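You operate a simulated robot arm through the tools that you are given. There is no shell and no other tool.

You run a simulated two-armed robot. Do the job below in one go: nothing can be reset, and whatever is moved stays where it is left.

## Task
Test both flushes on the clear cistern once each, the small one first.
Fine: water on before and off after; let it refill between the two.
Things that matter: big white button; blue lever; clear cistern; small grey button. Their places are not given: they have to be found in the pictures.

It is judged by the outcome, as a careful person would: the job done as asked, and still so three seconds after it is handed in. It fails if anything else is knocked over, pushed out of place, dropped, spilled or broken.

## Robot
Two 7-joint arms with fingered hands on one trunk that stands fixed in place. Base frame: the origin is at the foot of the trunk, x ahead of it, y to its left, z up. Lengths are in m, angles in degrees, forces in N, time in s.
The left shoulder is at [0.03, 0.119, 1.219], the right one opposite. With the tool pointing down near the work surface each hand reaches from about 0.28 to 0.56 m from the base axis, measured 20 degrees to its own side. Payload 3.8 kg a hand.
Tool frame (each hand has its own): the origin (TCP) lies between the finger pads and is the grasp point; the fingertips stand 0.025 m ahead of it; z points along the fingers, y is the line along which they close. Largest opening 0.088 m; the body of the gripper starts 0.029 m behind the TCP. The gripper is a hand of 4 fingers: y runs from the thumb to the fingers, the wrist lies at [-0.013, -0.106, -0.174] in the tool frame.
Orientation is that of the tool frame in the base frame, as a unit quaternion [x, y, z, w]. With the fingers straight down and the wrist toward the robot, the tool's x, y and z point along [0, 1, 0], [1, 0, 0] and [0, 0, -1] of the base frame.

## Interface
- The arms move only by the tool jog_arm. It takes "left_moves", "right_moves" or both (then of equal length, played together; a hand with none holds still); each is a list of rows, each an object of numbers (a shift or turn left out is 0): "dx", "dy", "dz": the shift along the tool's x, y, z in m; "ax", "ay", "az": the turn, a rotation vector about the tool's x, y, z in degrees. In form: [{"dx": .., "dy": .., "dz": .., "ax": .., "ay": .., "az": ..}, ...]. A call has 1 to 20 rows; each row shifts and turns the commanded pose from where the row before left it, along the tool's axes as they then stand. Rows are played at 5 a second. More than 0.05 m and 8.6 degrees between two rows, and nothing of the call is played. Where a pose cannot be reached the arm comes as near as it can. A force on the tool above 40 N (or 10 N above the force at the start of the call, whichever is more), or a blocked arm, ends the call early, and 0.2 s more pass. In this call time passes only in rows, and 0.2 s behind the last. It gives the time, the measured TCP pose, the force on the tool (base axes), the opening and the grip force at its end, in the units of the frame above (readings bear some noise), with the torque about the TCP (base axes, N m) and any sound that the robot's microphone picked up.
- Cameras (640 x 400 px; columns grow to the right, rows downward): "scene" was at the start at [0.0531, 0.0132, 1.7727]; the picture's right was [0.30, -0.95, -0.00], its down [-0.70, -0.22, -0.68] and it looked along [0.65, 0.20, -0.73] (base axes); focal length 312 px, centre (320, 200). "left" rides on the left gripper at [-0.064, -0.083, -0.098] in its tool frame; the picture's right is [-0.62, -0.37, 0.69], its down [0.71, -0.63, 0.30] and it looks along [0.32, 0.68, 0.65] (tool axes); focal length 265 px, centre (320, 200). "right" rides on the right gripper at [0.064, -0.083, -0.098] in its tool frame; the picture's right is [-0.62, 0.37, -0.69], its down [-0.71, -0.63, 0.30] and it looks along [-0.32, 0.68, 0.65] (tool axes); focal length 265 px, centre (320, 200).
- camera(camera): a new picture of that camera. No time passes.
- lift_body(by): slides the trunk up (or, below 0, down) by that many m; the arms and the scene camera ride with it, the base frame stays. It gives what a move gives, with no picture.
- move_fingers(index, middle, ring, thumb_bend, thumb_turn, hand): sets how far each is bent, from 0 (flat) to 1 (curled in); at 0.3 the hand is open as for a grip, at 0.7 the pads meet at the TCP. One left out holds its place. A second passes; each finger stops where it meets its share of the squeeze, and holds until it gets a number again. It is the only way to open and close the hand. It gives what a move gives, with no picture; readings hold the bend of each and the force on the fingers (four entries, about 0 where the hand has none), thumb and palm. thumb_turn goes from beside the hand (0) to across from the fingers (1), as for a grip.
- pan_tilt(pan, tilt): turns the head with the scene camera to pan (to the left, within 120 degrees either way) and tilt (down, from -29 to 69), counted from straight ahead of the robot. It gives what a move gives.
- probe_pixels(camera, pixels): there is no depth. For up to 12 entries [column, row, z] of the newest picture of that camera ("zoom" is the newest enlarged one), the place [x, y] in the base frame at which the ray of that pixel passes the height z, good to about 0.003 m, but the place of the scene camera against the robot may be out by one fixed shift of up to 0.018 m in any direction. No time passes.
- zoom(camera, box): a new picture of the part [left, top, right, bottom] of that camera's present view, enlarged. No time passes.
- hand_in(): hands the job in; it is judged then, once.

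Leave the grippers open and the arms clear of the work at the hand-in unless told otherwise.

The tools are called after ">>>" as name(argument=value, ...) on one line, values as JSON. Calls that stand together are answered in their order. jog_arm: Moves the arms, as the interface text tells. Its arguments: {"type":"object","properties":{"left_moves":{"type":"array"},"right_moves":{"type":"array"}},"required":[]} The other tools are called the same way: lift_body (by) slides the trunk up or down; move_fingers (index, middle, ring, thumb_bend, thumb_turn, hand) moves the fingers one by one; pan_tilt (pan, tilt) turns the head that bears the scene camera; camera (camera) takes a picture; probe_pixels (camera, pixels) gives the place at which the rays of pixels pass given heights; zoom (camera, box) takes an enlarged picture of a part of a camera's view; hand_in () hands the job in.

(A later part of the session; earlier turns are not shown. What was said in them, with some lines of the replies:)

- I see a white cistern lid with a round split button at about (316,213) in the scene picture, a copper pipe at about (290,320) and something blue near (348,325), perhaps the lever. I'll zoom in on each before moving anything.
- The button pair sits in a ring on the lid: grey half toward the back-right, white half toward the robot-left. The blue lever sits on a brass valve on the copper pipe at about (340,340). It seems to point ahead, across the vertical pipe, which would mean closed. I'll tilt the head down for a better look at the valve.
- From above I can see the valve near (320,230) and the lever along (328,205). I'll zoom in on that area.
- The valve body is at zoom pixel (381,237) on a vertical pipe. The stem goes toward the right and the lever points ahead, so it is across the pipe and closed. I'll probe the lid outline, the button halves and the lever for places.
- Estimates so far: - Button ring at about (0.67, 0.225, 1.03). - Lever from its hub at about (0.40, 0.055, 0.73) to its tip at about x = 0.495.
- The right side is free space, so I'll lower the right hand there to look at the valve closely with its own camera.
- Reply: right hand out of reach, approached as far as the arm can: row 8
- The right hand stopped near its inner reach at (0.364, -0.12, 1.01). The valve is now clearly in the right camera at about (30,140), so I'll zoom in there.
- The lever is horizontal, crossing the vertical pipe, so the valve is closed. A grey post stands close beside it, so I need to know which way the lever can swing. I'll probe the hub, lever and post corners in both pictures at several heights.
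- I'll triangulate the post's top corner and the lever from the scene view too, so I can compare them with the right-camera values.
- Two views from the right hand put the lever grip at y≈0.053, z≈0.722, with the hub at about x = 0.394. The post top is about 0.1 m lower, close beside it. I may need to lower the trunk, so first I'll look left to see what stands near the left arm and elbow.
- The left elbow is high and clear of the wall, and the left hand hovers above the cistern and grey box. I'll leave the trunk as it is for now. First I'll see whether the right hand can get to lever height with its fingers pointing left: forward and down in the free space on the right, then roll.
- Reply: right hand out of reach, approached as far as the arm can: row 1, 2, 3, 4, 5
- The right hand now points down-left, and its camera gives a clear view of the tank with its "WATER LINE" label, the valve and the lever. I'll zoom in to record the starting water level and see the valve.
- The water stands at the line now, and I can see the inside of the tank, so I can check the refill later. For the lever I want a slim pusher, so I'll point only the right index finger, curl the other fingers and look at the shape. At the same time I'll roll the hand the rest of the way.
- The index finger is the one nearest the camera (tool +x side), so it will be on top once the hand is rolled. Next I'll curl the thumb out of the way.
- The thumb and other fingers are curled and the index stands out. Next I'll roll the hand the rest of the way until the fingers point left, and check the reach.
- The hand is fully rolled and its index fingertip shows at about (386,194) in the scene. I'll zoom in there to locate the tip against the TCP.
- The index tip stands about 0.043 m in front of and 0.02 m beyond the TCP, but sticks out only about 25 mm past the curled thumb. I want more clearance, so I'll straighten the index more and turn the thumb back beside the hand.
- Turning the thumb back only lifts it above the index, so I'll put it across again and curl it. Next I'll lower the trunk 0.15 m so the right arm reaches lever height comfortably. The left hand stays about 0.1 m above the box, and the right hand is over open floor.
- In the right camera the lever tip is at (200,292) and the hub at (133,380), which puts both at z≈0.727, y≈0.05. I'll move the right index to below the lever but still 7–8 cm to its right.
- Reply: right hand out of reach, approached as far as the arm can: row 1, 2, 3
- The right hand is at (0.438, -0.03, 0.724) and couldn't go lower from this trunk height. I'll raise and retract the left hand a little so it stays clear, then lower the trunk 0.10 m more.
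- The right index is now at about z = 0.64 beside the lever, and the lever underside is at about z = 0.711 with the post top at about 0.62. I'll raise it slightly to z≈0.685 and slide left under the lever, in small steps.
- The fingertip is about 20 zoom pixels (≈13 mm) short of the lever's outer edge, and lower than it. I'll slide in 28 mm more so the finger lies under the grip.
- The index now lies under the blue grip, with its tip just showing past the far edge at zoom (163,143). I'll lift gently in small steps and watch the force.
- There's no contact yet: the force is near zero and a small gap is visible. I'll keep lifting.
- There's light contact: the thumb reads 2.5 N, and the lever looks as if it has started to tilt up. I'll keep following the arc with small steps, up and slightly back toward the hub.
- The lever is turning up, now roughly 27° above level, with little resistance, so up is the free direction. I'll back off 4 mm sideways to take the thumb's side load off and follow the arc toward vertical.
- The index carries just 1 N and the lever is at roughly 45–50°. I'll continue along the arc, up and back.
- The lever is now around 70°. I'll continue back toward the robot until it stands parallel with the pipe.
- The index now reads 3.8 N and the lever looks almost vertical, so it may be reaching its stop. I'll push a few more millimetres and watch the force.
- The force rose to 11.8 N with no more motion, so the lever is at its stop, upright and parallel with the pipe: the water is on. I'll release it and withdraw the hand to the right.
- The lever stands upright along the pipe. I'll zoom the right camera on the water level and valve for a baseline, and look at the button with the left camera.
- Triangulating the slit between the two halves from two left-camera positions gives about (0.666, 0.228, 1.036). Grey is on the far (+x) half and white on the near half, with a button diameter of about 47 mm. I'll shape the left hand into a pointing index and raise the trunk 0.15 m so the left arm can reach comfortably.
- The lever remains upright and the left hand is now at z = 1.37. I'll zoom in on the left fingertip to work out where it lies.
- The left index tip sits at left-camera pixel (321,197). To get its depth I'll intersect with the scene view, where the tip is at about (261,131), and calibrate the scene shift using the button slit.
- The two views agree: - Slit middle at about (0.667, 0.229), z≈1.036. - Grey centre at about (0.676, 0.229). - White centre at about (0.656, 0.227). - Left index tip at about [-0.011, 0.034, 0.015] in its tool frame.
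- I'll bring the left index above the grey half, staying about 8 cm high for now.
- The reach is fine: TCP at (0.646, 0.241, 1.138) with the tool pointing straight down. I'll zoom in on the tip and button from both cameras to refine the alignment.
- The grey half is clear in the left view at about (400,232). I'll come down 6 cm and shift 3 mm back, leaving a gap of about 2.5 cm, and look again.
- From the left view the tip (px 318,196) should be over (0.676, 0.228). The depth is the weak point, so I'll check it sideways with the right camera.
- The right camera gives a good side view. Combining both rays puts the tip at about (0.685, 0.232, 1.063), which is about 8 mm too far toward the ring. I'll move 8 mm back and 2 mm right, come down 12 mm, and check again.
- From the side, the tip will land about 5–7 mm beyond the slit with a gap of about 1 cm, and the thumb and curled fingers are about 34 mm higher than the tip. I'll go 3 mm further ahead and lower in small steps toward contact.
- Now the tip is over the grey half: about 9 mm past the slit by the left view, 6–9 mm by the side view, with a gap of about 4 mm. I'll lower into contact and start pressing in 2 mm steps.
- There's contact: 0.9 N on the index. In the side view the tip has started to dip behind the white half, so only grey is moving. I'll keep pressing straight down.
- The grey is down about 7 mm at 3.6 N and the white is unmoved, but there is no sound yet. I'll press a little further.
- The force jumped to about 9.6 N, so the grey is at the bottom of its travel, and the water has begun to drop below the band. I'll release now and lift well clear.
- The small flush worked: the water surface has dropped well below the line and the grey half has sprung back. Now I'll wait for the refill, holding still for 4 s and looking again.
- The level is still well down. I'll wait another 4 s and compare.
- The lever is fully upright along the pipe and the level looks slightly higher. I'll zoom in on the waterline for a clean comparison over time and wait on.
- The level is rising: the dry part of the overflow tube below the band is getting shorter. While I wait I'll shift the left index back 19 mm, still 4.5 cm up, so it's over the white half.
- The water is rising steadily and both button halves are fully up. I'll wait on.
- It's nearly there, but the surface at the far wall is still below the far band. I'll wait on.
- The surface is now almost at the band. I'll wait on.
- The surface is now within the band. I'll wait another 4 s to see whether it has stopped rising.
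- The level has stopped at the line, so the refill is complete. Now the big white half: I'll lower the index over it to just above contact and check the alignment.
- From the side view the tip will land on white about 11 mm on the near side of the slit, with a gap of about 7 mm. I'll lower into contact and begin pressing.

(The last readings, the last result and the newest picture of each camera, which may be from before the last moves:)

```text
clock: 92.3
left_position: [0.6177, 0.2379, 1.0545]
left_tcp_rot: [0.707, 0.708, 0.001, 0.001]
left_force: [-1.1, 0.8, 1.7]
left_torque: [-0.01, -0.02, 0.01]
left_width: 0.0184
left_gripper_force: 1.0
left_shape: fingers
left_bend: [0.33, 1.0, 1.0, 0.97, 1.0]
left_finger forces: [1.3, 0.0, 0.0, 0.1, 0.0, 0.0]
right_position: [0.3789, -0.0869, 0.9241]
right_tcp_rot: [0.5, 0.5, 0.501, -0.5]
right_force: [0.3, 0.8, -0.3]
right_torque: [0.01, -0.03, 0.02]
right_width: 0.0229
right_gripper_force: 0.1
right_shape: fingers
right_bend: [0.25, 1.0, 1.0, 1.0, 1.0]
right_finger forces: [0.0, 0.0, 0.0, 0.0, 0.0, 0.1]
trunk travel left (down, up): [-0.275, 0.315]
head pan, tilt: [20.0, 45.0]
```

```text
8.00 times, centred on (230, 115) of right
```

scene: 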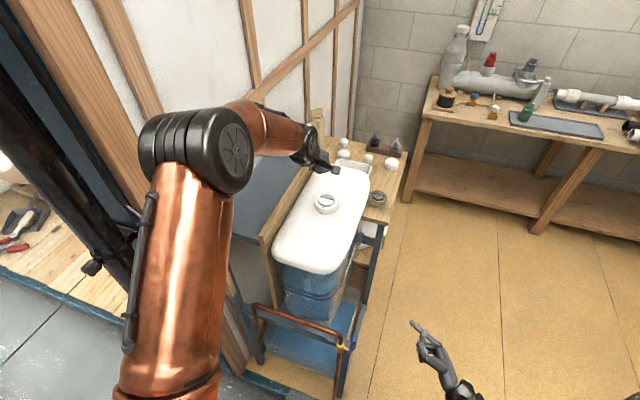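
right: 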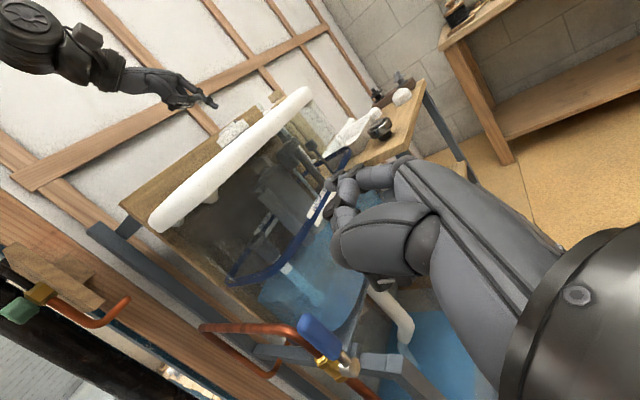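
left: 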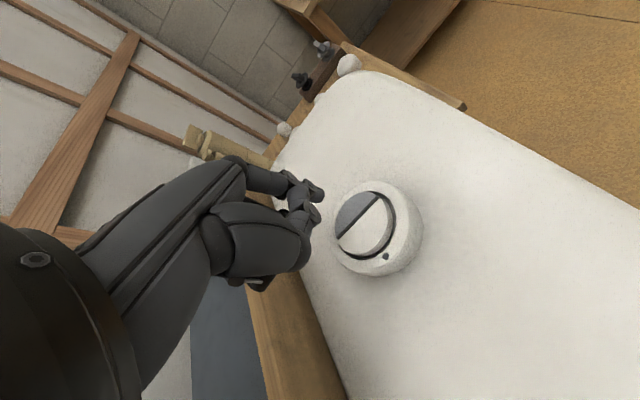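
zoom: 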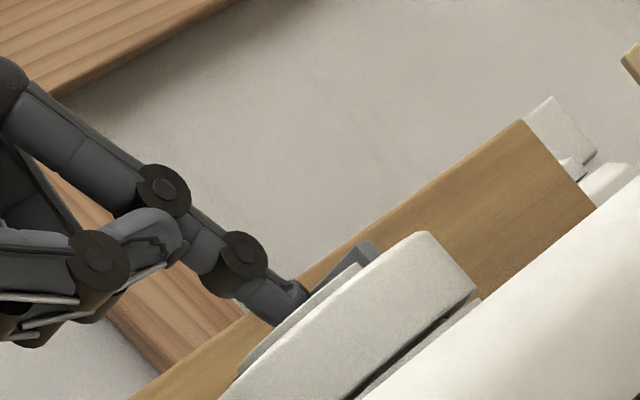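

White is going down with grey standing up, at 1.3 N. I'll keep pressing to the bottom.

>>> jog_arm(left_moves=[{"dz": 0.002}, {"dz": 0.002}, {"dz": 0.002}])

>>> zoom(camera="right", box=[190, 90, 270, 140])

>>> zoom(camera="right", box=[230, 200, 358, 280])

```text
clock: 93.1
left_position: [0.6162, 0.2363, 1.0492]
left_tcp_rot: [0.707, 0.707, 0.001, 0.0]
left_force: [-0.3, 0.4, 5.7]
left_torque: [0.0, -0.25, 0.02]
left_width: 0.0184
left_gripper_force: 3.2
left_shape: fingers
left_bend: [0.32, 1.0, 1.0, 0.97, 1.0]
left_finger forces: [6.2, 0.1, 0.0, 0.0, 0.0, 0.1]
right_position: [0.3782, -0.0858, 0.9257]
right_tcp_rot: [0.5, 0.5, 0.501, -0.5]
right_force: [1.4, 0.2, -0.5]
right_torque: [0.01, -0.01, -0.02]
right_width: 0.0232
right_gripper_force: 0.1
right_shape: fingers
right_bend: [0.25, 1.0, 1.0, 1.0, 1.0]
right_finger forces: [0.0, 0.0, 0.0, 0.1, 0.0, 0.1]
trunk travel left (down, up): [-0.275, 0.315]
head pan, tilt: [20.0, 45.0]
```

```text
8.00 times, centred on (230, 115) of right
```

zoom: 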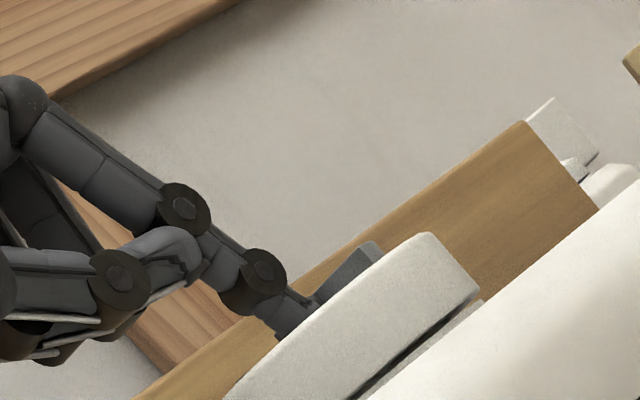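

```text
5.00 times, centred on (294, 240) of right
```

zoom: 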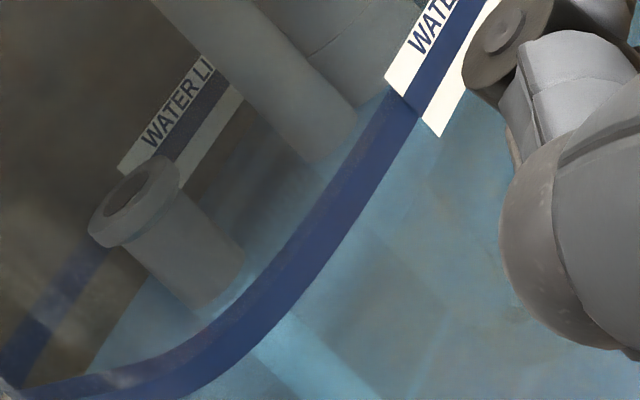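

The water is already dropping and white is down below the ring at 6 N. I'll press a final 1–2 mm to be sure of the full stroke, then release and lift.

>>> jog_arm(left_moves=[{"dz": 0.0015}, {"dz": 0}, {"dz": -0.01}, {"dz": -0.02}, {"dz": -0.02}])

>>> zoom(camera="right", box=[140, 80, 380, 330])

>>> zoom(camera="left", box=[270, 150, 430, 250])

```text
clock: 94.3
left_position: [0.6155, 0.2369, 1.0955]
left_tcp_rot: [0.708, 0.707, 0.0, -0.001]
left_force: [0.1, 0.1, 0.0]
left_torque: [-0.02, 0.02, 0.0]
left_width: 0.0185
left_gripper_force: 0.0
left_shape: fingers
left_bend: [0.33, 1.0, 1.0, 0.97, 1.0]
left_finger forces: [0.0, 0.0, 0.0, 0.0, 0.1, 0.0]
right_position: [0.3784, -0.0848, 0.9253]
right_tcp_rot: [-0.5, -0.5, -0.5, 0.5]
right_force: [-0.5, 0.9, -0.5]
right_torque: [0.02, 0.0, 0.04]
right_width: 0.0232
right_gripper_force: 0.1
right_shape: fingers
right_bend: [0.25, 1.0, 1.0, 1.0, 1.0]
right_finger forces: [0.0, 0.1, 0.0, 0.0, 0.1, 0.0]
trunk travel left (down, up): [-0.275, 0.315]
head pan, tilt: [20.0, 45.0]
```

```text
1.60 times, centred on (260, 205) of right
```

zoom: 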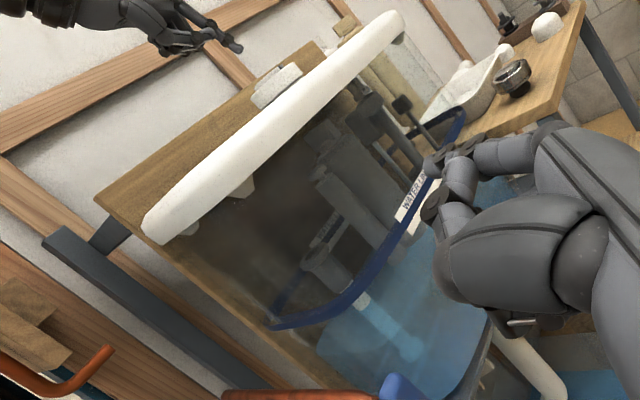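

```text
4.00 times, centred on (350, 200) of left
```

zoom: 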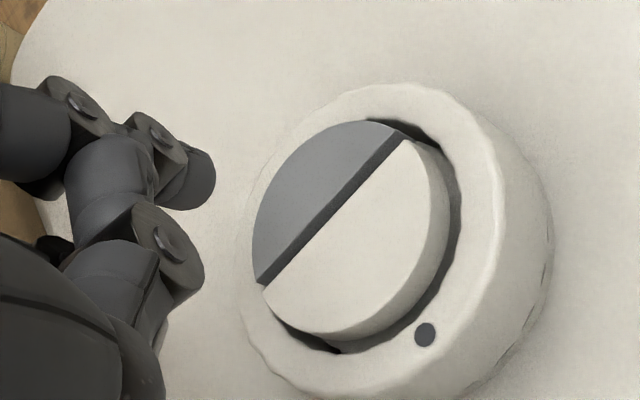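

Both buttons have been pressed once and have sprung back, and the full flush is running. Next I'll retreat the left arm up and back to where it was clear and open its hand.

>>> jog_arm(left_moves=[{"dz": -0.04}, {"dz": -0.04}, {"dz": -0.04}, {"dx": 0.0115, "dy": -0.03, "dz": -0.025}, {"dx": 0.0115, "dy": -0.03, "dz": -0.025}, {"dx": 0.0115, "dy": -0.03, "dz": -0.025}, {"dx": 0.0115, "dy": -0.03, "dz": -0.025}, {"dx": 0.0115, "dy": -0.03, "dz": -0.025}, {"dx": 0.0115, "dy": -0.015, "dz": -0.025}])

>>> move_fingers(hand="left", index=0.3, middle=0.3, ring=0.3, thumb_bend=0.3, thumb_turn=1)

>>> camera(camera="right")

>>> camera(camera="scene")

```text
clock: 96.3
left_position: [0.451, 0.3062, 1.3681]
left_tcp_rot: [0.707, 0.707, -0.001, 0.0]
left_force: [-0.3, -0.8, -0.4]
left_torque: [0.0, 0.02, 0.01]
left_width: 0.0186
left_gripper_force: 0.0
left_shape: fingers
left_bend: [0.33, 1.0, 1.0, 0.97, 1.0]
left_finger forces: [0.0, 0.0, 0.0, 0.1, 0.0, 0.0]
right_position: [0.378, -0.0865, 0.9239]
right_tcp_rot: [0.5, 0.5, 0.501, -0.499]
right_force: [-0.3, -0.6, -1.3]
right_torque: [-0.01, 0.0, 0.0]
right_width: 0.0233
right_gripper_force: 0.1
right_shape: fingers
right_bend: [0.25, 1.0, 1.0, 1.0, 1.0]
right_finger forces: [0.1, 0.0, 0.0, 0.0, 0.1, 0.0]
trunk travel left (down, up): [-0.275, 0.315]
head pan, tilt: [20.0, 45.0]
```

```text
clock: 97.3
left_position: [0.4514, 0.3067, 1.3676]
left_tcp_rot: [0.707, 0.707, -0.001, 0.001]
left_force: [0.2, -0.6, -0.5]
left_torque: [0.03, 0.01, 0.0]
left_width: 0.0845
left_gripper_force: 0.1
left_shape: fingers
left_bend: [0.3, 0.3, 0.3, 0.3, 0.98]
left_finger forces: [0.0, 0.0, 0.0, 0.0, 0.1, 0.0]
right_position: [0.3778, -0.085, 0.9248]
right_tcp_rot: [-0.5, -0.499, -0.5, 0.501]
right_force: [-0.5, -0.1, -0.4]
right_torque: [0.02, -0.02, 0.01]
right_width: 0.0229
right_gripper_force: 0.1
right_shape: fingers
right_bend: [0.25, 1.0, 1.0, 1.0, 1.0]
right_finger forces: [0.1, 0.1, 0.1, 0.0, 0.1, 0.1]
trunk travel left (down, up): [-0.275, 0.315]
head pan, tilt: [20.0, 45.0]
```

```text
taken
```

right: 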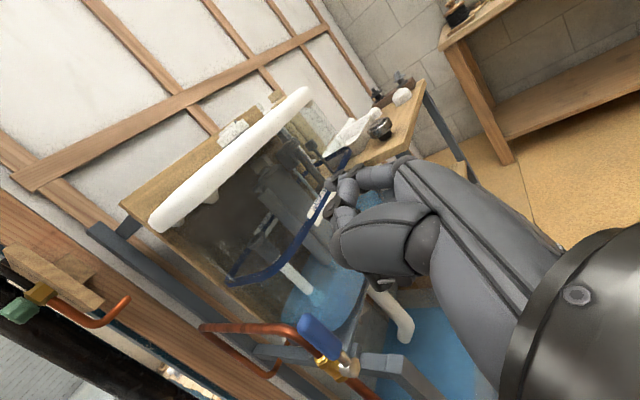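

```text
taken
```

scene: 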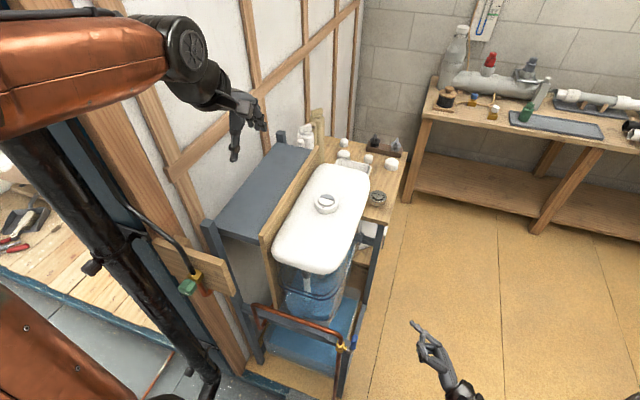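

The full flush has nearly emptied the tank and the left arm is clear with its hand open. Now I'll turn the water off. I'll lower the trunk 0.15 m again and turn the right hand 30° so its index points cleanly left with more clearance for the thumb.

>>> lift_body(by=-0.15)

>>> jog_arm(right_moves=[{"ax": 7.5}, {"ax": 7.5}, {"ax": 7.5}, {"ax": 7.5}])

>>> pan_tilt(pan=5, tilt=62)

>>> camera(camera="scene")

>>> camera(camera="right")

>>> zoom(camera="scene", box=[280, 160, 440, 260])

```text
clock: 99.0
left_position: [0.4512, 0.3074, 1.2175]
left_tcp_rot: [0.707, 0.707, 0.001, -0.001]
left_force: [0.9, -0.3, 0.0]
left_torque: [0.01, -0.02, 0.0]
left_width: 0.0842
left_gripper_force: 0.0
left_shape: fingers
left_bend: [0.3, 0.3, 0.3, 0.3, 0.98]
left_finger forces: [0.0, 0.0, 0.1, 0.0, 0.0, 0.1]
right_position: [0.378, -0.0855, 0.7747]
right_tcp_rot: [0.5, 0.5, 0.5, -0.5]
right_force: [0.6, -0.4, 0.2]
right_torque: [-0.01, -0.02, -0.05]
right_width: 0.0231
right_gripper_force: 0.0
right_shape: fingers
right_bend: [0.25, 1.0, 1.0, 1.0, 1.0]
right_finger forces: [0.0, 0.1, 0.0, 0.1, 0.0, 0.1]
trunk travel left (down, up): [-0.125, 0.465]
head pan, tilt: [20.0, 45.0]
```

```text
clock: 100.0
left_position: [0.4524, 0.3072, 1.2173]
left_tcp_rot: [0.707, 0.707, -0.001, 0.0]
left_force: [0.2, -0.4, -0.9]
left_torque: [-0.01, 0.01, -0.01]
left_width: 0.0842
left_gripper_force: 0.0
left_shape: fingers
left_bend: [0.3, 0.3, 0.3, 0.3, 0.98]
left_finger forces: [0.0, 0.0, 0.0, 0.0, 0.1, 0.1]
right_position: [0.379, -0.0881, 0.7749]
right_tcp_rot: [0.353, 0.613, 0.352, -0.613]
right_force: [0.3, 0.0, -0.1]
right_torque: [0.0, 0.0, -0.03]
right_width: 0.0229
right_gripper_force: 0.0
right_shape: fingers
right_bend: [0.25, 1.0, 1.0, 1.0, 1.0]
right_finger forces: [0.0, 0.1, 0.0, 0.0, 0.0, 0.0]
trunk travel left (down, up): [-0.125, 0.465]
head pan, tilt: [20.0, 45.0]
```

```text
clock: 100.8
left_position: [0.4527, 0.3063, 1.2184]
left_tcp_rot: [0.707, 0.707, 0.0, -0.001]
left_force: [1.0, -0.5, -0.4]
left_torque: [-0.03, 0.0, 0.04]
left_width: 0.0844
left_gripper_force: 0.1
left_shape: fingers
left_bend: [0.3, 0.3, 0.3, 0.3, 0.98]
left_finger forces: [0.0, 0.1, 0.0, 0.1, 0.1, 0.1]
right_position: [0.3787, -0.0863, 0.7745]
right_tcp_rot: [-0.355, -0.612, -0.354, 0.612]
right_force: [-0.4, 0.3, 0.1]
right_torque: [0.0, -0.01, -0.01]
right_width: 0.0228
right_gripper_force: 0.0
right_shape: fingers
right_bend: [0.25, 1.0, 1.0, 1.0, 1.0]
right_finger forces: [0.0, 0.0, 0.0, 0.1, 0.1, 0.0]
trunk travel left (down, up): [-0.125, 0.465]
head pan, tilt: [5.0, 62.0]
```

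```text
taken
```

scene: 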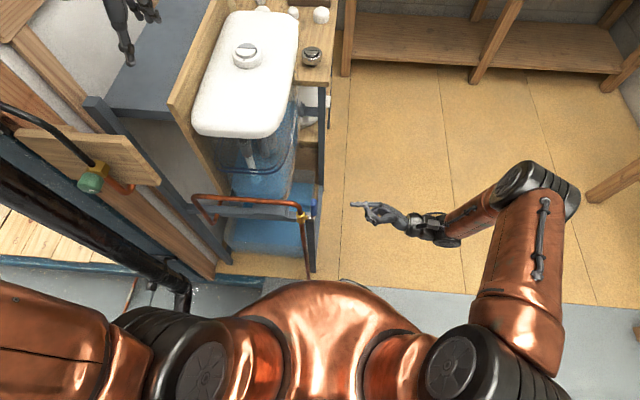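

```text
taken
```

right: 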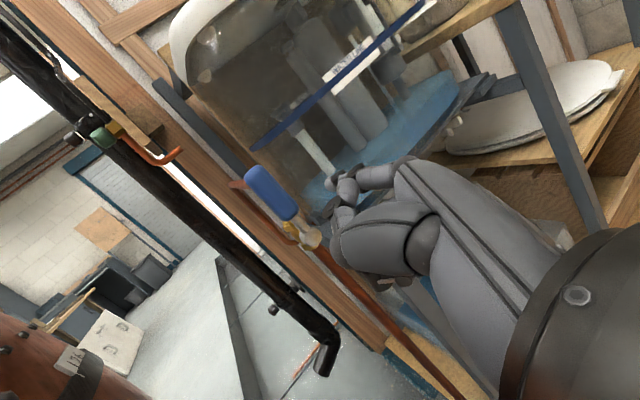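

```text
4.00 times, centred on (360, 210) of scene
```

zoom: 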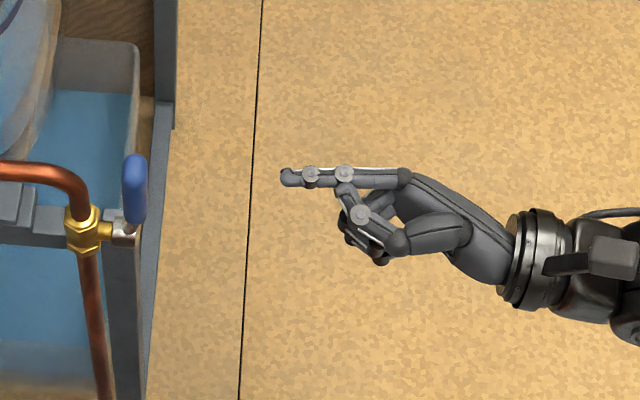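

The index now points straight left with nearly 4 cm standing clear of the thumb. I'll probe the fingertip and the lever top to set up the approach on the robot side of the lever.

>>> probe_pixels(camera="scene", pixels=[[351.25, 204.25, 0.79], [351.25, 204.25, 0.78], [313.5, 204, 0.82], [313.5, 212, 0.82], [311, 219, 0.725]])

>>> probe_pixels(camera="right", pixels=[[263, 178, 0.82], [300, 232, 0.725], [275, 195, 0.8]])

```text
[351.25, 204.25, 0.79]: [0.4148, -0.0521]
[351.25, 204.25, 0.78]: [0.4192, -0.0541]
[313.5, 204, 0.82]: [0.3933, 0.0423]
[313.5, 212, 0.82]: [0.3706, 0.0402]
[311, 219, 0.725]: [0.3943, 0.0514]
```

```text
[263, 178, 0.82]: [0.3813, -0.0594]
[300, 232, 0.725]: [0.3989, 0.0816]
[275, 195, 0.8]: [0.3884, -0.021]
```

The tip is at about (0.415, -0.042, 0.79). I'll first shift the hand 5 cm toward the robot while still well to the right of the lever, then slide left in steps so the finger passes behind the lever with a gap of about 1 cm.

>>> jog_arm(right_moves=[{"dx": 0.005, "dy": -0.0217, "dz": 0.0125}, {"dx": 0.005, "dy": -0.0217, "dz": 0.0125}, {"dy": 0.0104, "dz": 0.018}, {"dy": 0.0104, "dz": 0.018}, {"dy": 0.0104, "dz": 0.018}])

>>> zoom(camera="scene", box=[280, 170, 408, 250])

>>> camera(camera="right")

```text
clock: 102.0
left_position: [0.4513, 0.3058, 1.2172]
left_tcp_rot: [0.707, 0.707, 0.0, 0.001]
left_force: [0.1, -0.3, -0.5]
left_torque: [-0.03, -0.02, 0.01]
left_width: 0.0845
left_gripper_force: 0.0
left_shape: fingers
left_bend: [0.3, 0.3, 0.3, 0.3, 0.98]
left_finger forces: [0.0, 0.1, 0.0, 0.1, 0.0, 0.1]
right_position: [0.3267, -0.023, 0.7836]
right_tcp_rot: [0.354, 0.613, 0.353, -0.612]
right_force: [0.2, 0.0, -0.4]
right_torque: [-0.01, 0.02, -0.02]
right_width: 0.0228
right_gripper_force: 0.1
right_shape: fingers
right_bend: [0.25, 1.0, 1.0, 1.0, 1.0]
right_finger forces: [0.1, 0.0, 0.0, 0.0, 0.1, 0.0]
trunk travel left (down, up): [-0.125, 0.465]
head pan, tilt: [5.0, 62.0]
```

```text
5.00 times, centred on (344, 210) of scene
```

zoom: 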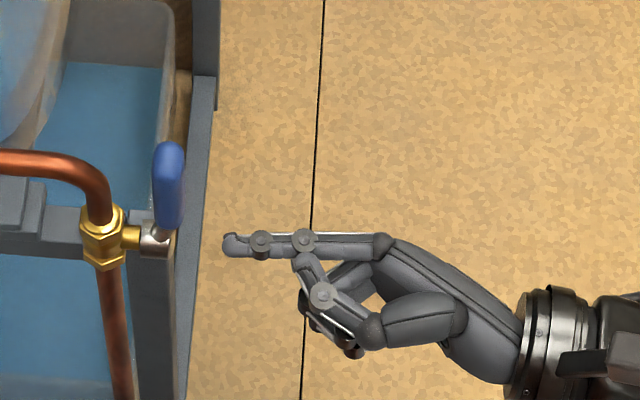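

```text
taken
```

right: 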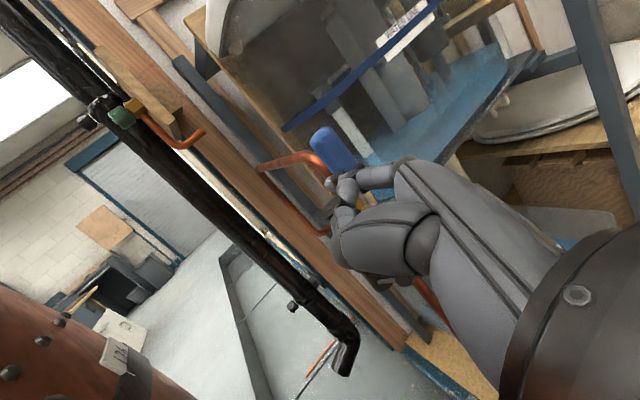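

The finger is about 3.5 cm on the robot side of the lever, at the right height. I'll slide it left the remaining 4 cm.

>>> jog_arm(right_moves=[{"dy": 0.0075, "dz": 0.013}, {"dy": 0.0075, "dz": 0.013}, {"dy": 0.006, "dz": 0.0104}])

>>> zoom(camera="scene", box=[280, 170, 408, 250])

>>> zoom(camera="right", box=[230, 80, 470, 230])

```text
clock: 102.8
left_position: [0.4508, 0.3069, 1.2172]
left_tcp_rot: [0.707, 0.707, 0.0, -0.001]
left_force: [0.4, 1.1, -0.1]
left_torque: [0.01, 0.02, 0.01]
left_width: 0.0843
left_gripper_force: 0.0
left_shape: fingers
left_bend: [0.3, 0.3, 0.3, 0.3, 0.98]
left_finger forces: [0.0, 0.0, 0.0, 0.1, 0.0, 0.1]
right_position: [0.3265, 0.0178, 0.7839]
right_tcp_rot: [0.353, 0.613, 0.353, -0.612]
right_force: [0.2, 0.1, 1.0]
right_torque: [-0.01, 0.01, -0.03]
right_width: 0.0228
right_gripper_force: 0.0
right_shape: fingers
right_bend: [0.25, 1.0, 1.0, 1.0, 1.0]
right_finger forces: [0.1, 0.1, 0.1, 0.1, 0.0, 0.0]
trunk travel left (down, up): [-0.125, 0.465]
head pan, tilt: [5.0, 62.0]
```

```text
5.00 times, centred on (344, 210) of scene
```

zoom: 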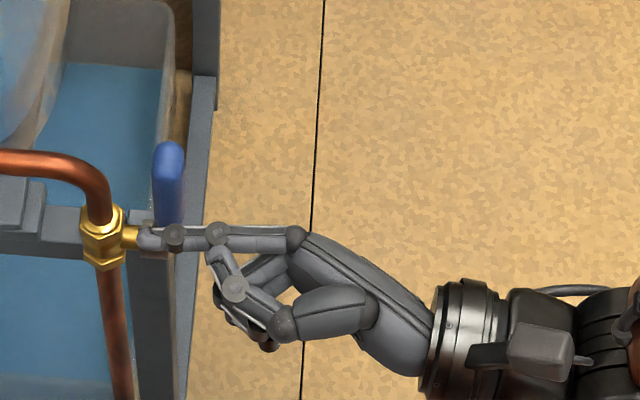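

```text
2.67 times, centred on (350, 155) of right
```

zoom: 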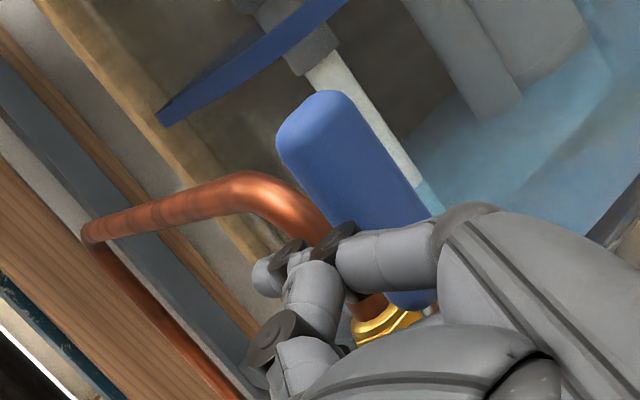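

The finger crosses behind the lever with its tip about 1 cm past it. Now I'll push it forward, away from the robot, in small steps and watch the force.

>>> jog_arm(right_moves=[{"dy": 0.0069, "dz": -0.004}, {"dy": 0.0069, "dz": -0.004}, {"dy": 0.0061, "dz": -0.0035}, {"dy": 0.0061, "dz": -0.0035}, {"dy": 0.0061, "dz": -0.0035}])

>>> zoom(camera="scene", box=[280, 170, 408, 250])

>>> zoom(camera="right", box=[230, 80, 470, 230])

```text
clock: 104.0
left_position: [0.4518, 0.3068, 1.2173]
left_tcp_rot: [0.708, 0.707, 0.001, 0.0]
left_force: [-0.2, 1.3, 0.3]
left_torque: [0.01, 0.02, -0.04]
left_width: 0.0844
left_gripper_force: 0.1
left_shape: fingers
left_bend: [0.3, 0.3, 0.3, 0.3, 0.98]
left_finger forces: [0.0, 0.1, 0.0, 0.0, 0.0, 0.0]
right_position: [0.364, 0.0197, 0.7847]
right_tcp_rot: [-0.354, -0.612, -0.354, 0.612]
right_force: [0.3, 0.7, 0.9]
right_torque: [0.01, 0.02, 0.04]
right_width: 0.0232
right_gripper_force: 0.5
right_shape: fingers
right_bend: [0.25, 1.0, 1.0, 1.0, 1.0]
right_finger forces: [0.5, 0.0, 0.1, 0.0, 0.0, 0.0]
trunk travel left (down, up): [-0.125, 0.465]
head pan, tilt: [5.0, 62.0]
```

```text
5.00 times, centred on (344, 210) of scene
```

zoom: 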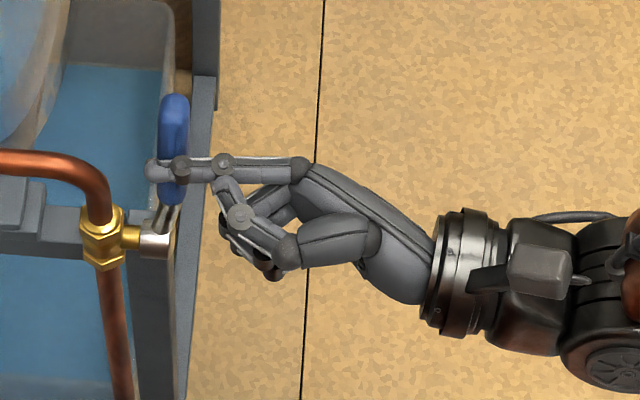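

```text
2.67 times, centred on (350, 155) of right
```

zoom: 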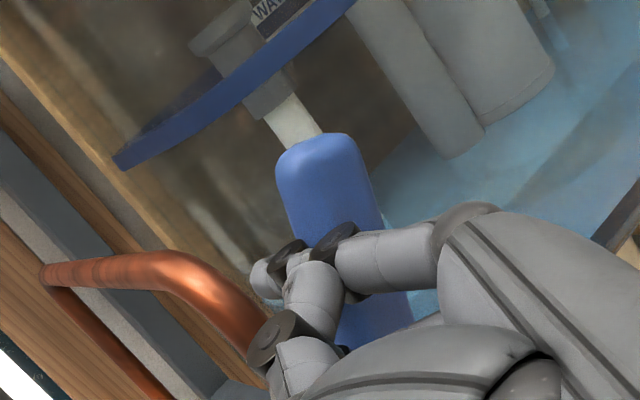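

The lever is following at 0.5 N. I'll continue along the arc, forward and gradually down.

>>> jog_arm(right_moves=[{"dx": -0.001, "dy": 0.0069, "dz": -0.004}, {"dx": -0.002, "dy": 0.0069, "dz": -0.004}, {"dx": -0.0025, "dy": 0.0069, "dz": -0.004}, {"dx": -0.003, "dy": 0.0069, "dz": -0.004}])

>>> zoom(camera="scene", box=[280, 170, 408, 250])

>>> zoom(camera="right", box=[230, 80, 470, 230])

```text
clock: 105.0
left_position: [0.4517, 0.3071, 1.2168]
left_tcp_rot: [0.707, 0.707, 0.0, 0.001]
left_force: [-0.1, 0.6, -0.2]
left_torque: [0.0, 0.03, -0.02]
left_width: 0.0845
left_gripper_force: 0.1
left_shape: fingers
left_bend: [0.3, 0.3, 0.3, 0.3, 0.98]
left_finger forces: [0.0, 0.0, 0.0, 0.0, 0.0, 0.0]
right_position: [0.3968, 0.0189, 0.7756]
right_tcp_rot: [0.353, 0.613, 0.354, -0.612]
right_force: [-0.7, 0.2, -0.4]
right_torque: [0.0, -0.04, -0.02]
right_width: 0.0227
right_gripper_force: 0.1
right_shape: fingers
right_bend: [0.25, 1.0, 1.0, 1.0, 1.0]
right_finger forces: [0.0, 0.1, 0.0, 0.0, 0.1, 0.0]
trunk travel left (down, up): [-0.125, 0.465]
head pan, tilt: [5.0, 62.0]
```

```text
5.00 times, centred on (344, 210) of scene
```

zoom: 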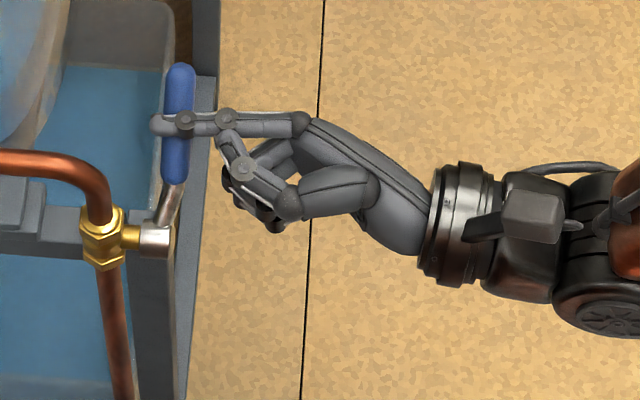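

```text
2.67 times, centred on (350, 155) of right
```

zoom: 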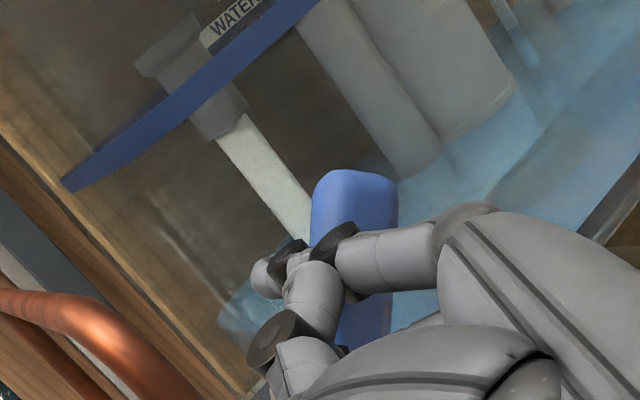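

The lever is at around 50°. I'll continue, now more downward.

>>> jog_arm(right_moves=[{"dx": -0.005, "dy": 0.0061, "dz": -0.0035}, {"dx": -0.0055, "dy": 0.0061, "dz": -0.0035}, {"dx": -0.006, "dy": 0.0061, "dz": -0.0035}, {"dx": -0.007, "dy": 0.0045, "dz": -0.0026}, {"dx": -0.0075, "dy": 0.0041, "dz": -0.0024}])

>>> zoom(camera="scene", box=[280, 170, 408, 250])

>>> camera(camera="right")

```text
clock: 106.2
left_position: [0.4518, 0.3071, 1.2185]
left_tcp_rot: [0.707, 0.707, 0.0, -0.001]
left_force: [-0.4, -0.6, -0.2]
left_torque: [-0.02, 0.03, 0.01]
left_width: 0.0846
left_gripper_force: 0.0
left_shape: fingers
left_bend: [0.3, 0.3, 0.3, 0.3, 0.98]
left_finger forces: [0.1, 0.0, 0.0, 0.1, 0.0, 0.0]
right_position: [0.4287, 0.0177, 0.7431]
right_tcp_rot: [0.354, 0.613, 0.354, -0.612]
right_force: [0.6, -0.6, -0.4]
right_torque: [-0.04, -0.01, 0.04]
right_width: 0.0229
right_gripper_force: 0.0
right_shape: fingers
right_bend: [0.25, 1.0, 1.0, 1.0, 1.0]
right_finger forces: [0.0, 0.0, 0.1, 0.0, 0.0, 0.0]
trunk travel left (down, up): [-0.125, 0.465]
head pan, tilt: [5.0, 62.0]
```

```text
5.00 times, centred on (344, 210) of scene
```

zoom: 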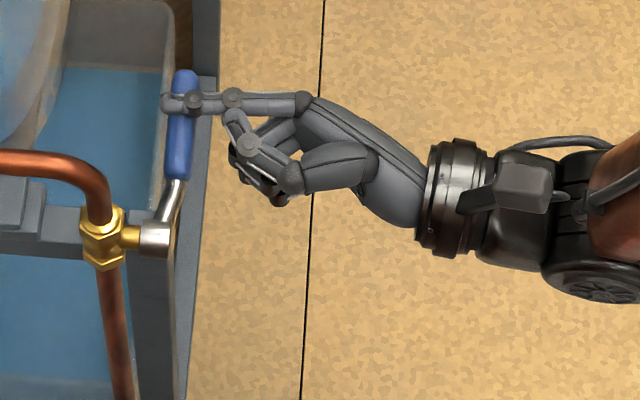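

```text
taken
```

right: 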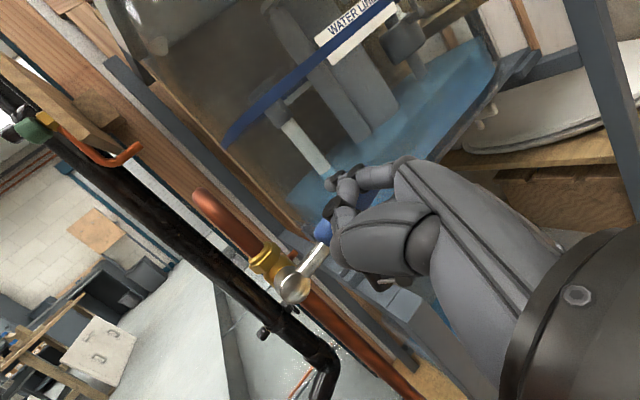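

The lever is down to about 15°. I'll press it the rest of the way down and watch for the stop.

>>> jog_arm(right_moves=[{"dx": -0.006, "dy": 0.0026, "dz": -0.0015}, {"dx": -0.006, "dy": 0.0017, "dz": -0.001}, {"dx": -0.005, "dy": 0.0009, "dz": -0.0005}])

>>> zoom(camera="scene", box=[280, 170, 408, 250])

>>> zoom(camera="right", box=[200, 140, 440, 290])

```text
clock: 107.0
left_position: [0.4525, 0.3063, 1.218]
left_tcp_rot: [0.707, 0.707, 0.0, 0.0]
left_force: [0.8, 0.7, -0.7]
left_torque: [0.0, -0.03, 0.06]
left_width: 0.0847
left_gripper_force: 0.1
left_shape: fingers
left_bend: [0.3, 0.3, 0.3, 0.3, 0.98]
left_finger forces: [0.0, 0.0, 0.0, 0.0, 0.0, 0.1]
right_position: [0.4349, 0.0195, 0.7291]
right_tcp_rot: [0.354, 0.613, 0.354, -0.612]
right_force: [-1.3, 0.5, 3.2]
right_torque: [0.13, -0.14, 0.0]
right_width: 0.0227
right_gripper_force: 2.2
right_shape: fingers
right_bend: [0.25, 1.0, 1.0, 1.0, 1.0]
right_finger forces: [4.0, 0.0, 0.0, 0.0, 0.0, 0.0]
trunk travel left (down, up): [-0.125, 0.465]
head pan, tilt: [5.0, 62.0]
```

```text
5.00 times, centred on (344, 210) of scene
```

zoom: 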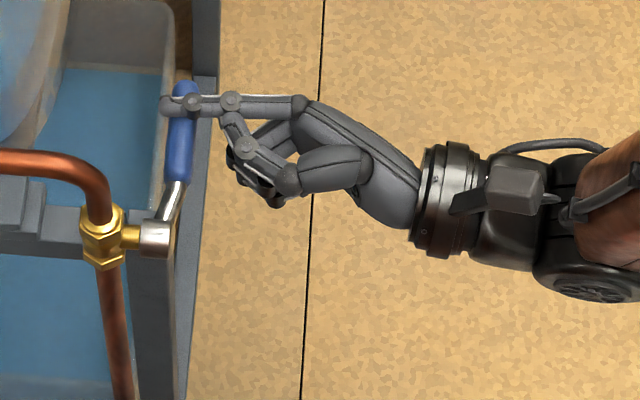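

```text
2.67 times, centred on (320, 215) of right
```

zoom: 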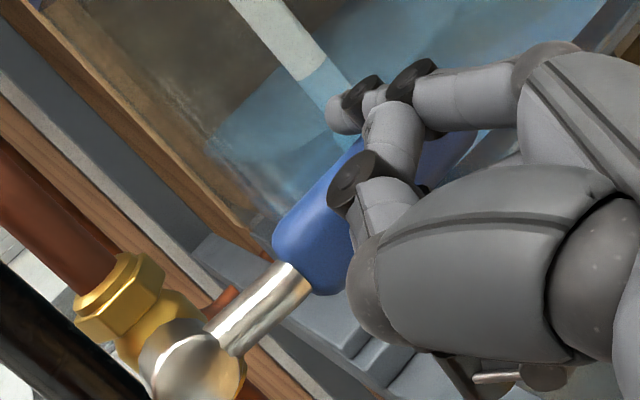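

The force is rising to 4 N, and the lever tip is back at zoom (185,80), the same place as at the start. I'll press 3 mm more to confirm the stop.

>>> jog_arm(right_moves=[{"dx": -0.002}, {"dx": -0.001}])

>>> zoom(camera="scene", box=[280, 170, 408, 250])

```text
clock: 107.7
left_position: [0.4518, 0.307, 1.219]
left_tcp_rot: [0.707, 0.707, -0.001, 0.0]
left_force: [-0.4, -0.1, -0.9]
left_torque: [0.0, -0.01, 0.01]
left_width: 0.0845
left_gripper_force: 0.0
left_shape: fingers
left_bend: [0.3, 0.3, 0.3, 0.3, 0.98]
left_finger forces: [0.0, 0.0, 0.0, 0.1, 0.2, 0.0]
right_position: [0.4337, 0.0194, 0.7254]
right_tcp_rot: [0.351, 0.613, 0.356, -0.612]
right_force: [-0.4, 0.2, 7.9]
right_torque: [0.24, -0.31, 0.0]
right_width: 0.0224
right_gripper_force: 4.2
right_shape: fingers
right_bend: [0.25, 1.0, 1.0, 1.0, 1.0]
right_finger forces: [8.0, 0.0, 0.0, 0.0, 0.0, 0.0]
trunk travel left (down, up): [-0.125, 0.465]
head pan, tilt: [5.0, 62.0]
```

```text
5.00 times, centred on (344, 210) of scene
```

zoom: 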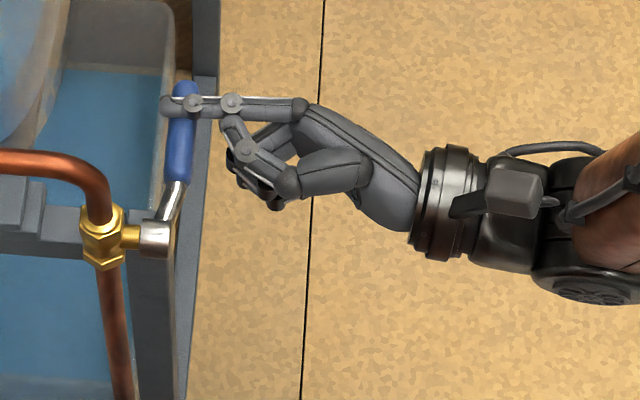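

It's firmly on its stop, with 8 N and no further motion: the valve is closed. I'll lift off, withdraw to the right and check.

>>> jog_arm(right_moves=[{"dx": 0.005}, {"dx": 0.01}, {"dx": 0.01}, {"dy": -0.01, "dz": -0.0173}, {"dy": -0.015, "dz": -0.026}, {"dy": -0.02, "dz": -0.0346}, {"dy": -0.02, "dz": -0.0346}])

>>> camera(camera="scene")

>>> camera(camera="right")

>>> zoom(camera="scene", box=[280, 170, 408, 250])

```text
clock: 109.2
left_position: [0.451, 0.3059, 1.2192]
left_tcp_rot: [0.708, 0.706, 0.0, 0.0]
left_force: [-0.3, -0.1, 0.3]
left_torque: [-0.02, 0.02, -0.01]
left_width: 0.0844
left_gripper_force: 0.0
left_shape: fingers
left_bend: [0.3, 0.3, 0.3, 0.3, 0.98]
left_finger forces: [0.0, 0.0, 0.1, 0.0, 0.1, 0.0]
right_position: [0.433, -0.111, 0.7499]
right_tcp_rot: [0.353, 0.613, 0.354, -0.611]
right_force: [-0.4, -0.9, -0.5]
right_torque: [-0.04, 0.0, -0.01]
right_width: 0.023
right_gripper_force: 0.0
right_shape: fingers
right_bend: [0.25, 1.0, 1.0, 1.0, 1.0]
right_finger forces: [0.0, 0.0, 0.0, 0.0, 0.0, 0.0]
trunk travel left (down, up): [-0.125, 0.465]
head pan, tilt: [5.0, 62.0]
```

```text
taken
```

scene: 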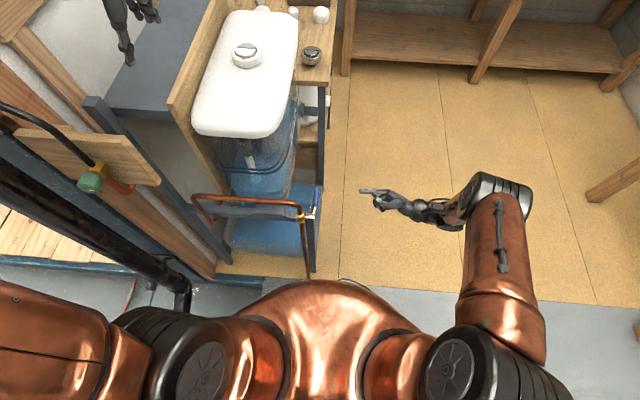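

```text
taken
```

right: 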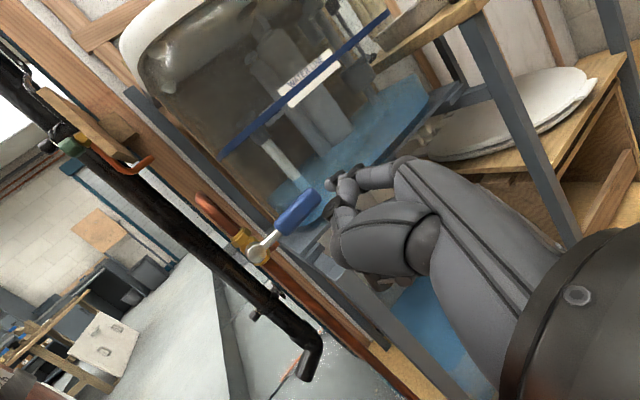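

```text
5.00 times, centred on (344, 210) of scene
```

zoom: 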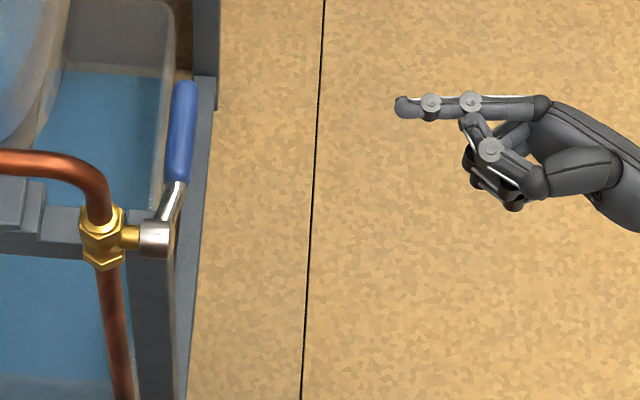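

The lever is horizontal again, across the pipe, and the finger is clear. I'll open the right hand, move it further away, and record the water level so I can check that it stays put.

>>> zoom(camera="right", box=[200, 60, 440, 210])

>>> move_fingers(hand="right", index=0.3, middle=0.3, ring=0.3, thumb_bend=0.3, thumb_turn=1)

>>> jog_arm(right_moves=[{"dx": 0}, {"dx": 0}, {"dx": 0}, {"dx": 0}, {"dx": 0}, {"dx": 0}, {"dx": 0}, {"dx": 0}, {"dx": 0}, {"dx": 0}])

>>> zoom(camera="right", box=[200, 60, 440, 210])

>>> zoom(camera="right", box=[190, 170, 350, 270])

>>> zoom(camera="scene", box=[216, 30, 280, 70])

```text
2.67 times, centred on (320, 135) of right
```

zoom: 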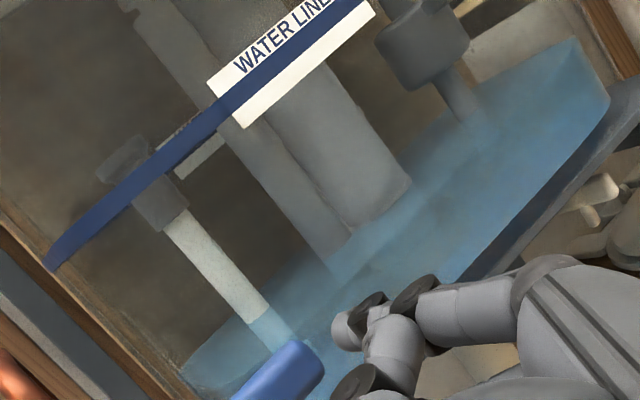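

```text
clock: 110.2
left_position: [0.4527, 0.3069, 1.217]
left_tcp_rot: [0.707, 0.707, 0.0, 0.0]
left_force: [-0.2, -0.6, 0.2]
left_torque: [0.06, -0.05, 0.03]
left_width: 0.0846
left_gripper_force: 0.0
left_shape: fingers
left_bend: [0.3, 0.3, 0.3, 0.3, 0.98]
left_finger forces: [0.0, 0.0, 0.0, 0.0, 0.1, 0.0]
right_position: [0.434, -0.1103, 0.749]
right_tcp_rot: [0.354, 0.612, 0.354, -0.612]
right_force: [0.1, 0.3, -0.4]
right_torque: [-0.03, -0.02, -0.01]
right_width: 0.0848
right_gripper_force: 0.1
right_shape: fingers
right_bend: [0.3, 0.3, 0.3, 0.3, 0.98]
right_finger forces: [0.0, 0.0, 0.1, 0.1, 0.0, 0.0]
trunk travel left (down, up): [-0.125, 0.465]
head pan, tilt: [5.0, 62.0]
```

```text
clock: 112.5
left_position: [0.4525, 0.3054, 1.2173]
left_tcp_rot: [0.707, 0.707, 0.0, 0.001]
left_force: [0.5, 0.7, 0.2]
left_torque: [0.0, 0.0, -0.03]
left_width: 0.0847
left_gripper_force: 0.0
left_shape: fingers
left_bend: [0.3, 0.3, 0.3, 0.3, 0.98]
left_finger forces: [0.0, 0.1, 0.1, 0.1, 0.0, 0.0]
right_position: [0.4331, -0.1095, 0.7496]
right_tcp_rot: [-0.353, -0.612, -0.353, 0.613]
right_force: [0.4, 0.3, 0.1]
right_torque: [-0.03, -0.02, 0.01]
right_width: 0.0846
right_gripper_force: 0.1
right_shape: fingers
right_bend: [0.3, 0.3, 0.3, 0.3, 0.98]
right_finger forces: [0.1, 0.0, 0.1, 0.1, 0.1, 0.0]
trunk travel left (down, up): [-0.125, 0.465]
head pan, tilt: [5.0, 62.0]
```

```text
2.67 times, centred on (320, 135) of right
```

zoom: 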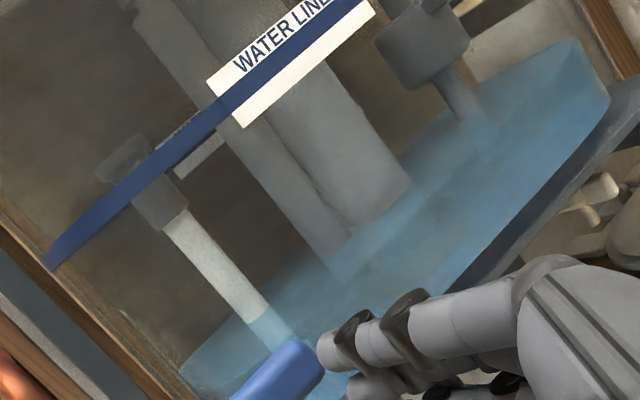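

```text
4.00 times, centred on (270, 220) of right
```

zoom: 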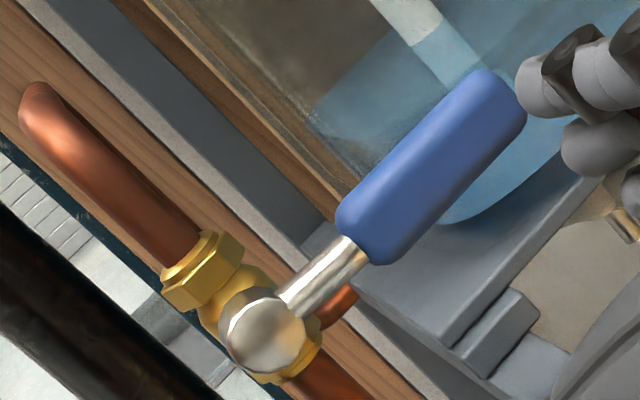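

```text
10.00 times, centred on (248, 50) of scene
```

zoom: 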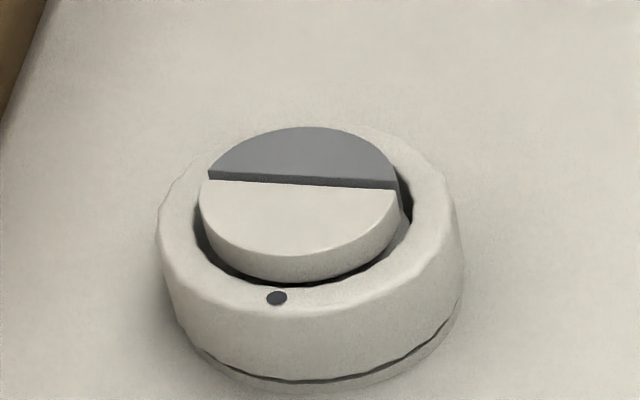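

The water level is unchanged over 3 s, so the supply is off. The lever is fully across the pipe and both button halves are up. I'll back the right hand off a little further and take a last look.

>>> jog_arm(right_moves=[{"dy": -0.01, "dz": -0.0173}, {"dy": -0.01, "dz": -0.0173}, {"dy": -0.01, "dz": -0.0173}])

>>> pan_tilt(pan=15, tilt=48)

>>> camera(camera="scene")

>>> camera(camera="right")

```text
clock: 113.2
left_position: [0.4524, 0.3068, 1.2185]
left_tcp_rot: [0.707, 0.707, 0.0, 0.0]
left_force: [0.6, 0.1, 0.5]
left_torque: [0.02, 0.0, 0.0]
left_width: 0.0845
left_gripper_force: 0.1
left_shape: fingers
left_bend: [0.3, 0.3, 0.3, 0.3, 0.98]
left_finger forces: [0.0, 0.1, 0.1, 0.1, 0.1, 0.0]
right_position: [0.4345, -0.1711, 0.7489]
right_tcp_rot: [0.353, 0.613, 0.354, -0.612]
right_force: [0.6, 0.3, -0.4]
right_torque: [0.0, -0.03, 0.0]
right_width: 0.0847
right_gripper_force: 0.0
right_shape: fingers
right_bend: [0.3, 0.3, 0.3, 0.3, 0.98]
right_finger forces: [0.0, 0.0, 0.0, 0.0, 0.1, 0.1]
trunk travel left (down, up): [-0.125, 0.465]
head pan, tilt: [5.0, 62.0]
```

```text
clock: 114.0
left_position: [0.4517, 0.3063, 1.218]
left_tcp_rot: [0.708, 0.707, 0.0, 0.0]
left_force: [0.0, 0.4, -0.4]
left_torque: [-0.02, -0.02, 0.03]
left_width: 0.0844
left_gripper_force: 0.1
left_shape: fingers
left_bend: [0.3, 0.3, 0.3, 0.3, 0.98]
left_finger forces: [0.0, 0.0, 0.1, 0.0, 0.0, 0.0]
right_position: [0.4357, -0.1722, 0.7496]
right_tcp_rot: [0.353, 0.613, 0.353, -0.612]
right_force: [-0.4, 0.4, -0.8]
right_torque: [-0.02, -0.04, -0.04]
right_width: 0.0846
right_gripper_force: 0.0
right_shape: fingers
right_bend: [0.3, 0.3, 0.3, 0.3, 0.98]
right_finger forces: [0.0, 0.1, 0.0, 0.1, 0.1, 0.1]
trunk travel left (down, up): [-0.125, 0.465]
head pan, tilt: [15.0, 48.0]
```

```text
taken
```

scene: 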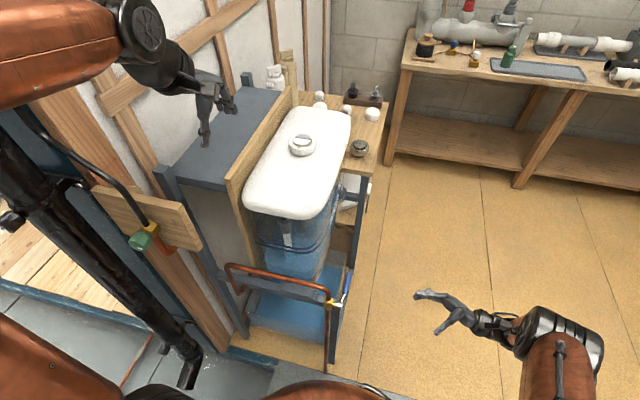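

```text
taken
```

right: 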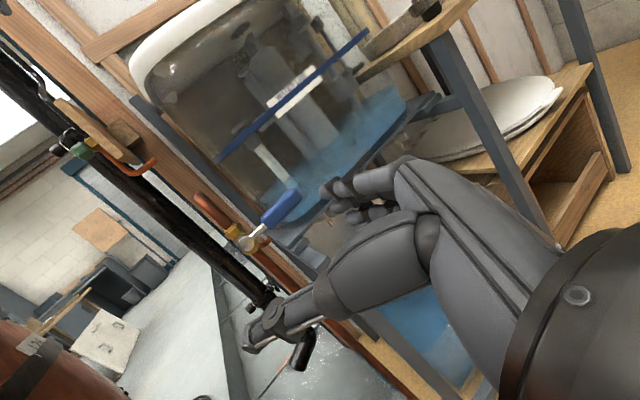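

The small flush, the refill and the big flush were done in that order. The water was on before and is off now, and nothing else was moved. Both hands are open and clear of the work, so I'm handing in.

>>> hand_in()

```text
The job is handed in.
```

Both flushes work. I tested each once, the small grey one first, with the water turned on beforehand and off again afterwards.

- **Small flush (grey):** the water dropped below the line, and the button sprang back.
- **Refill:** the cistern filled back to its water line and stopped there after about 45 s. I only pressed the second button once it had stopped.
- **Big flush (white):** the tank emptied almost completely, and the button sprang back.
- **Water supply:** the blue lever is back at its closed stop, across the pipe. The level held steady for 3 s afterwards, so the supply is off.

The cistern is now low. I turned the water off after the second flush without letting it refill, since you only asked for a refill between the two.

Nothing else was disturbed, and both hands are open and clear of the work.
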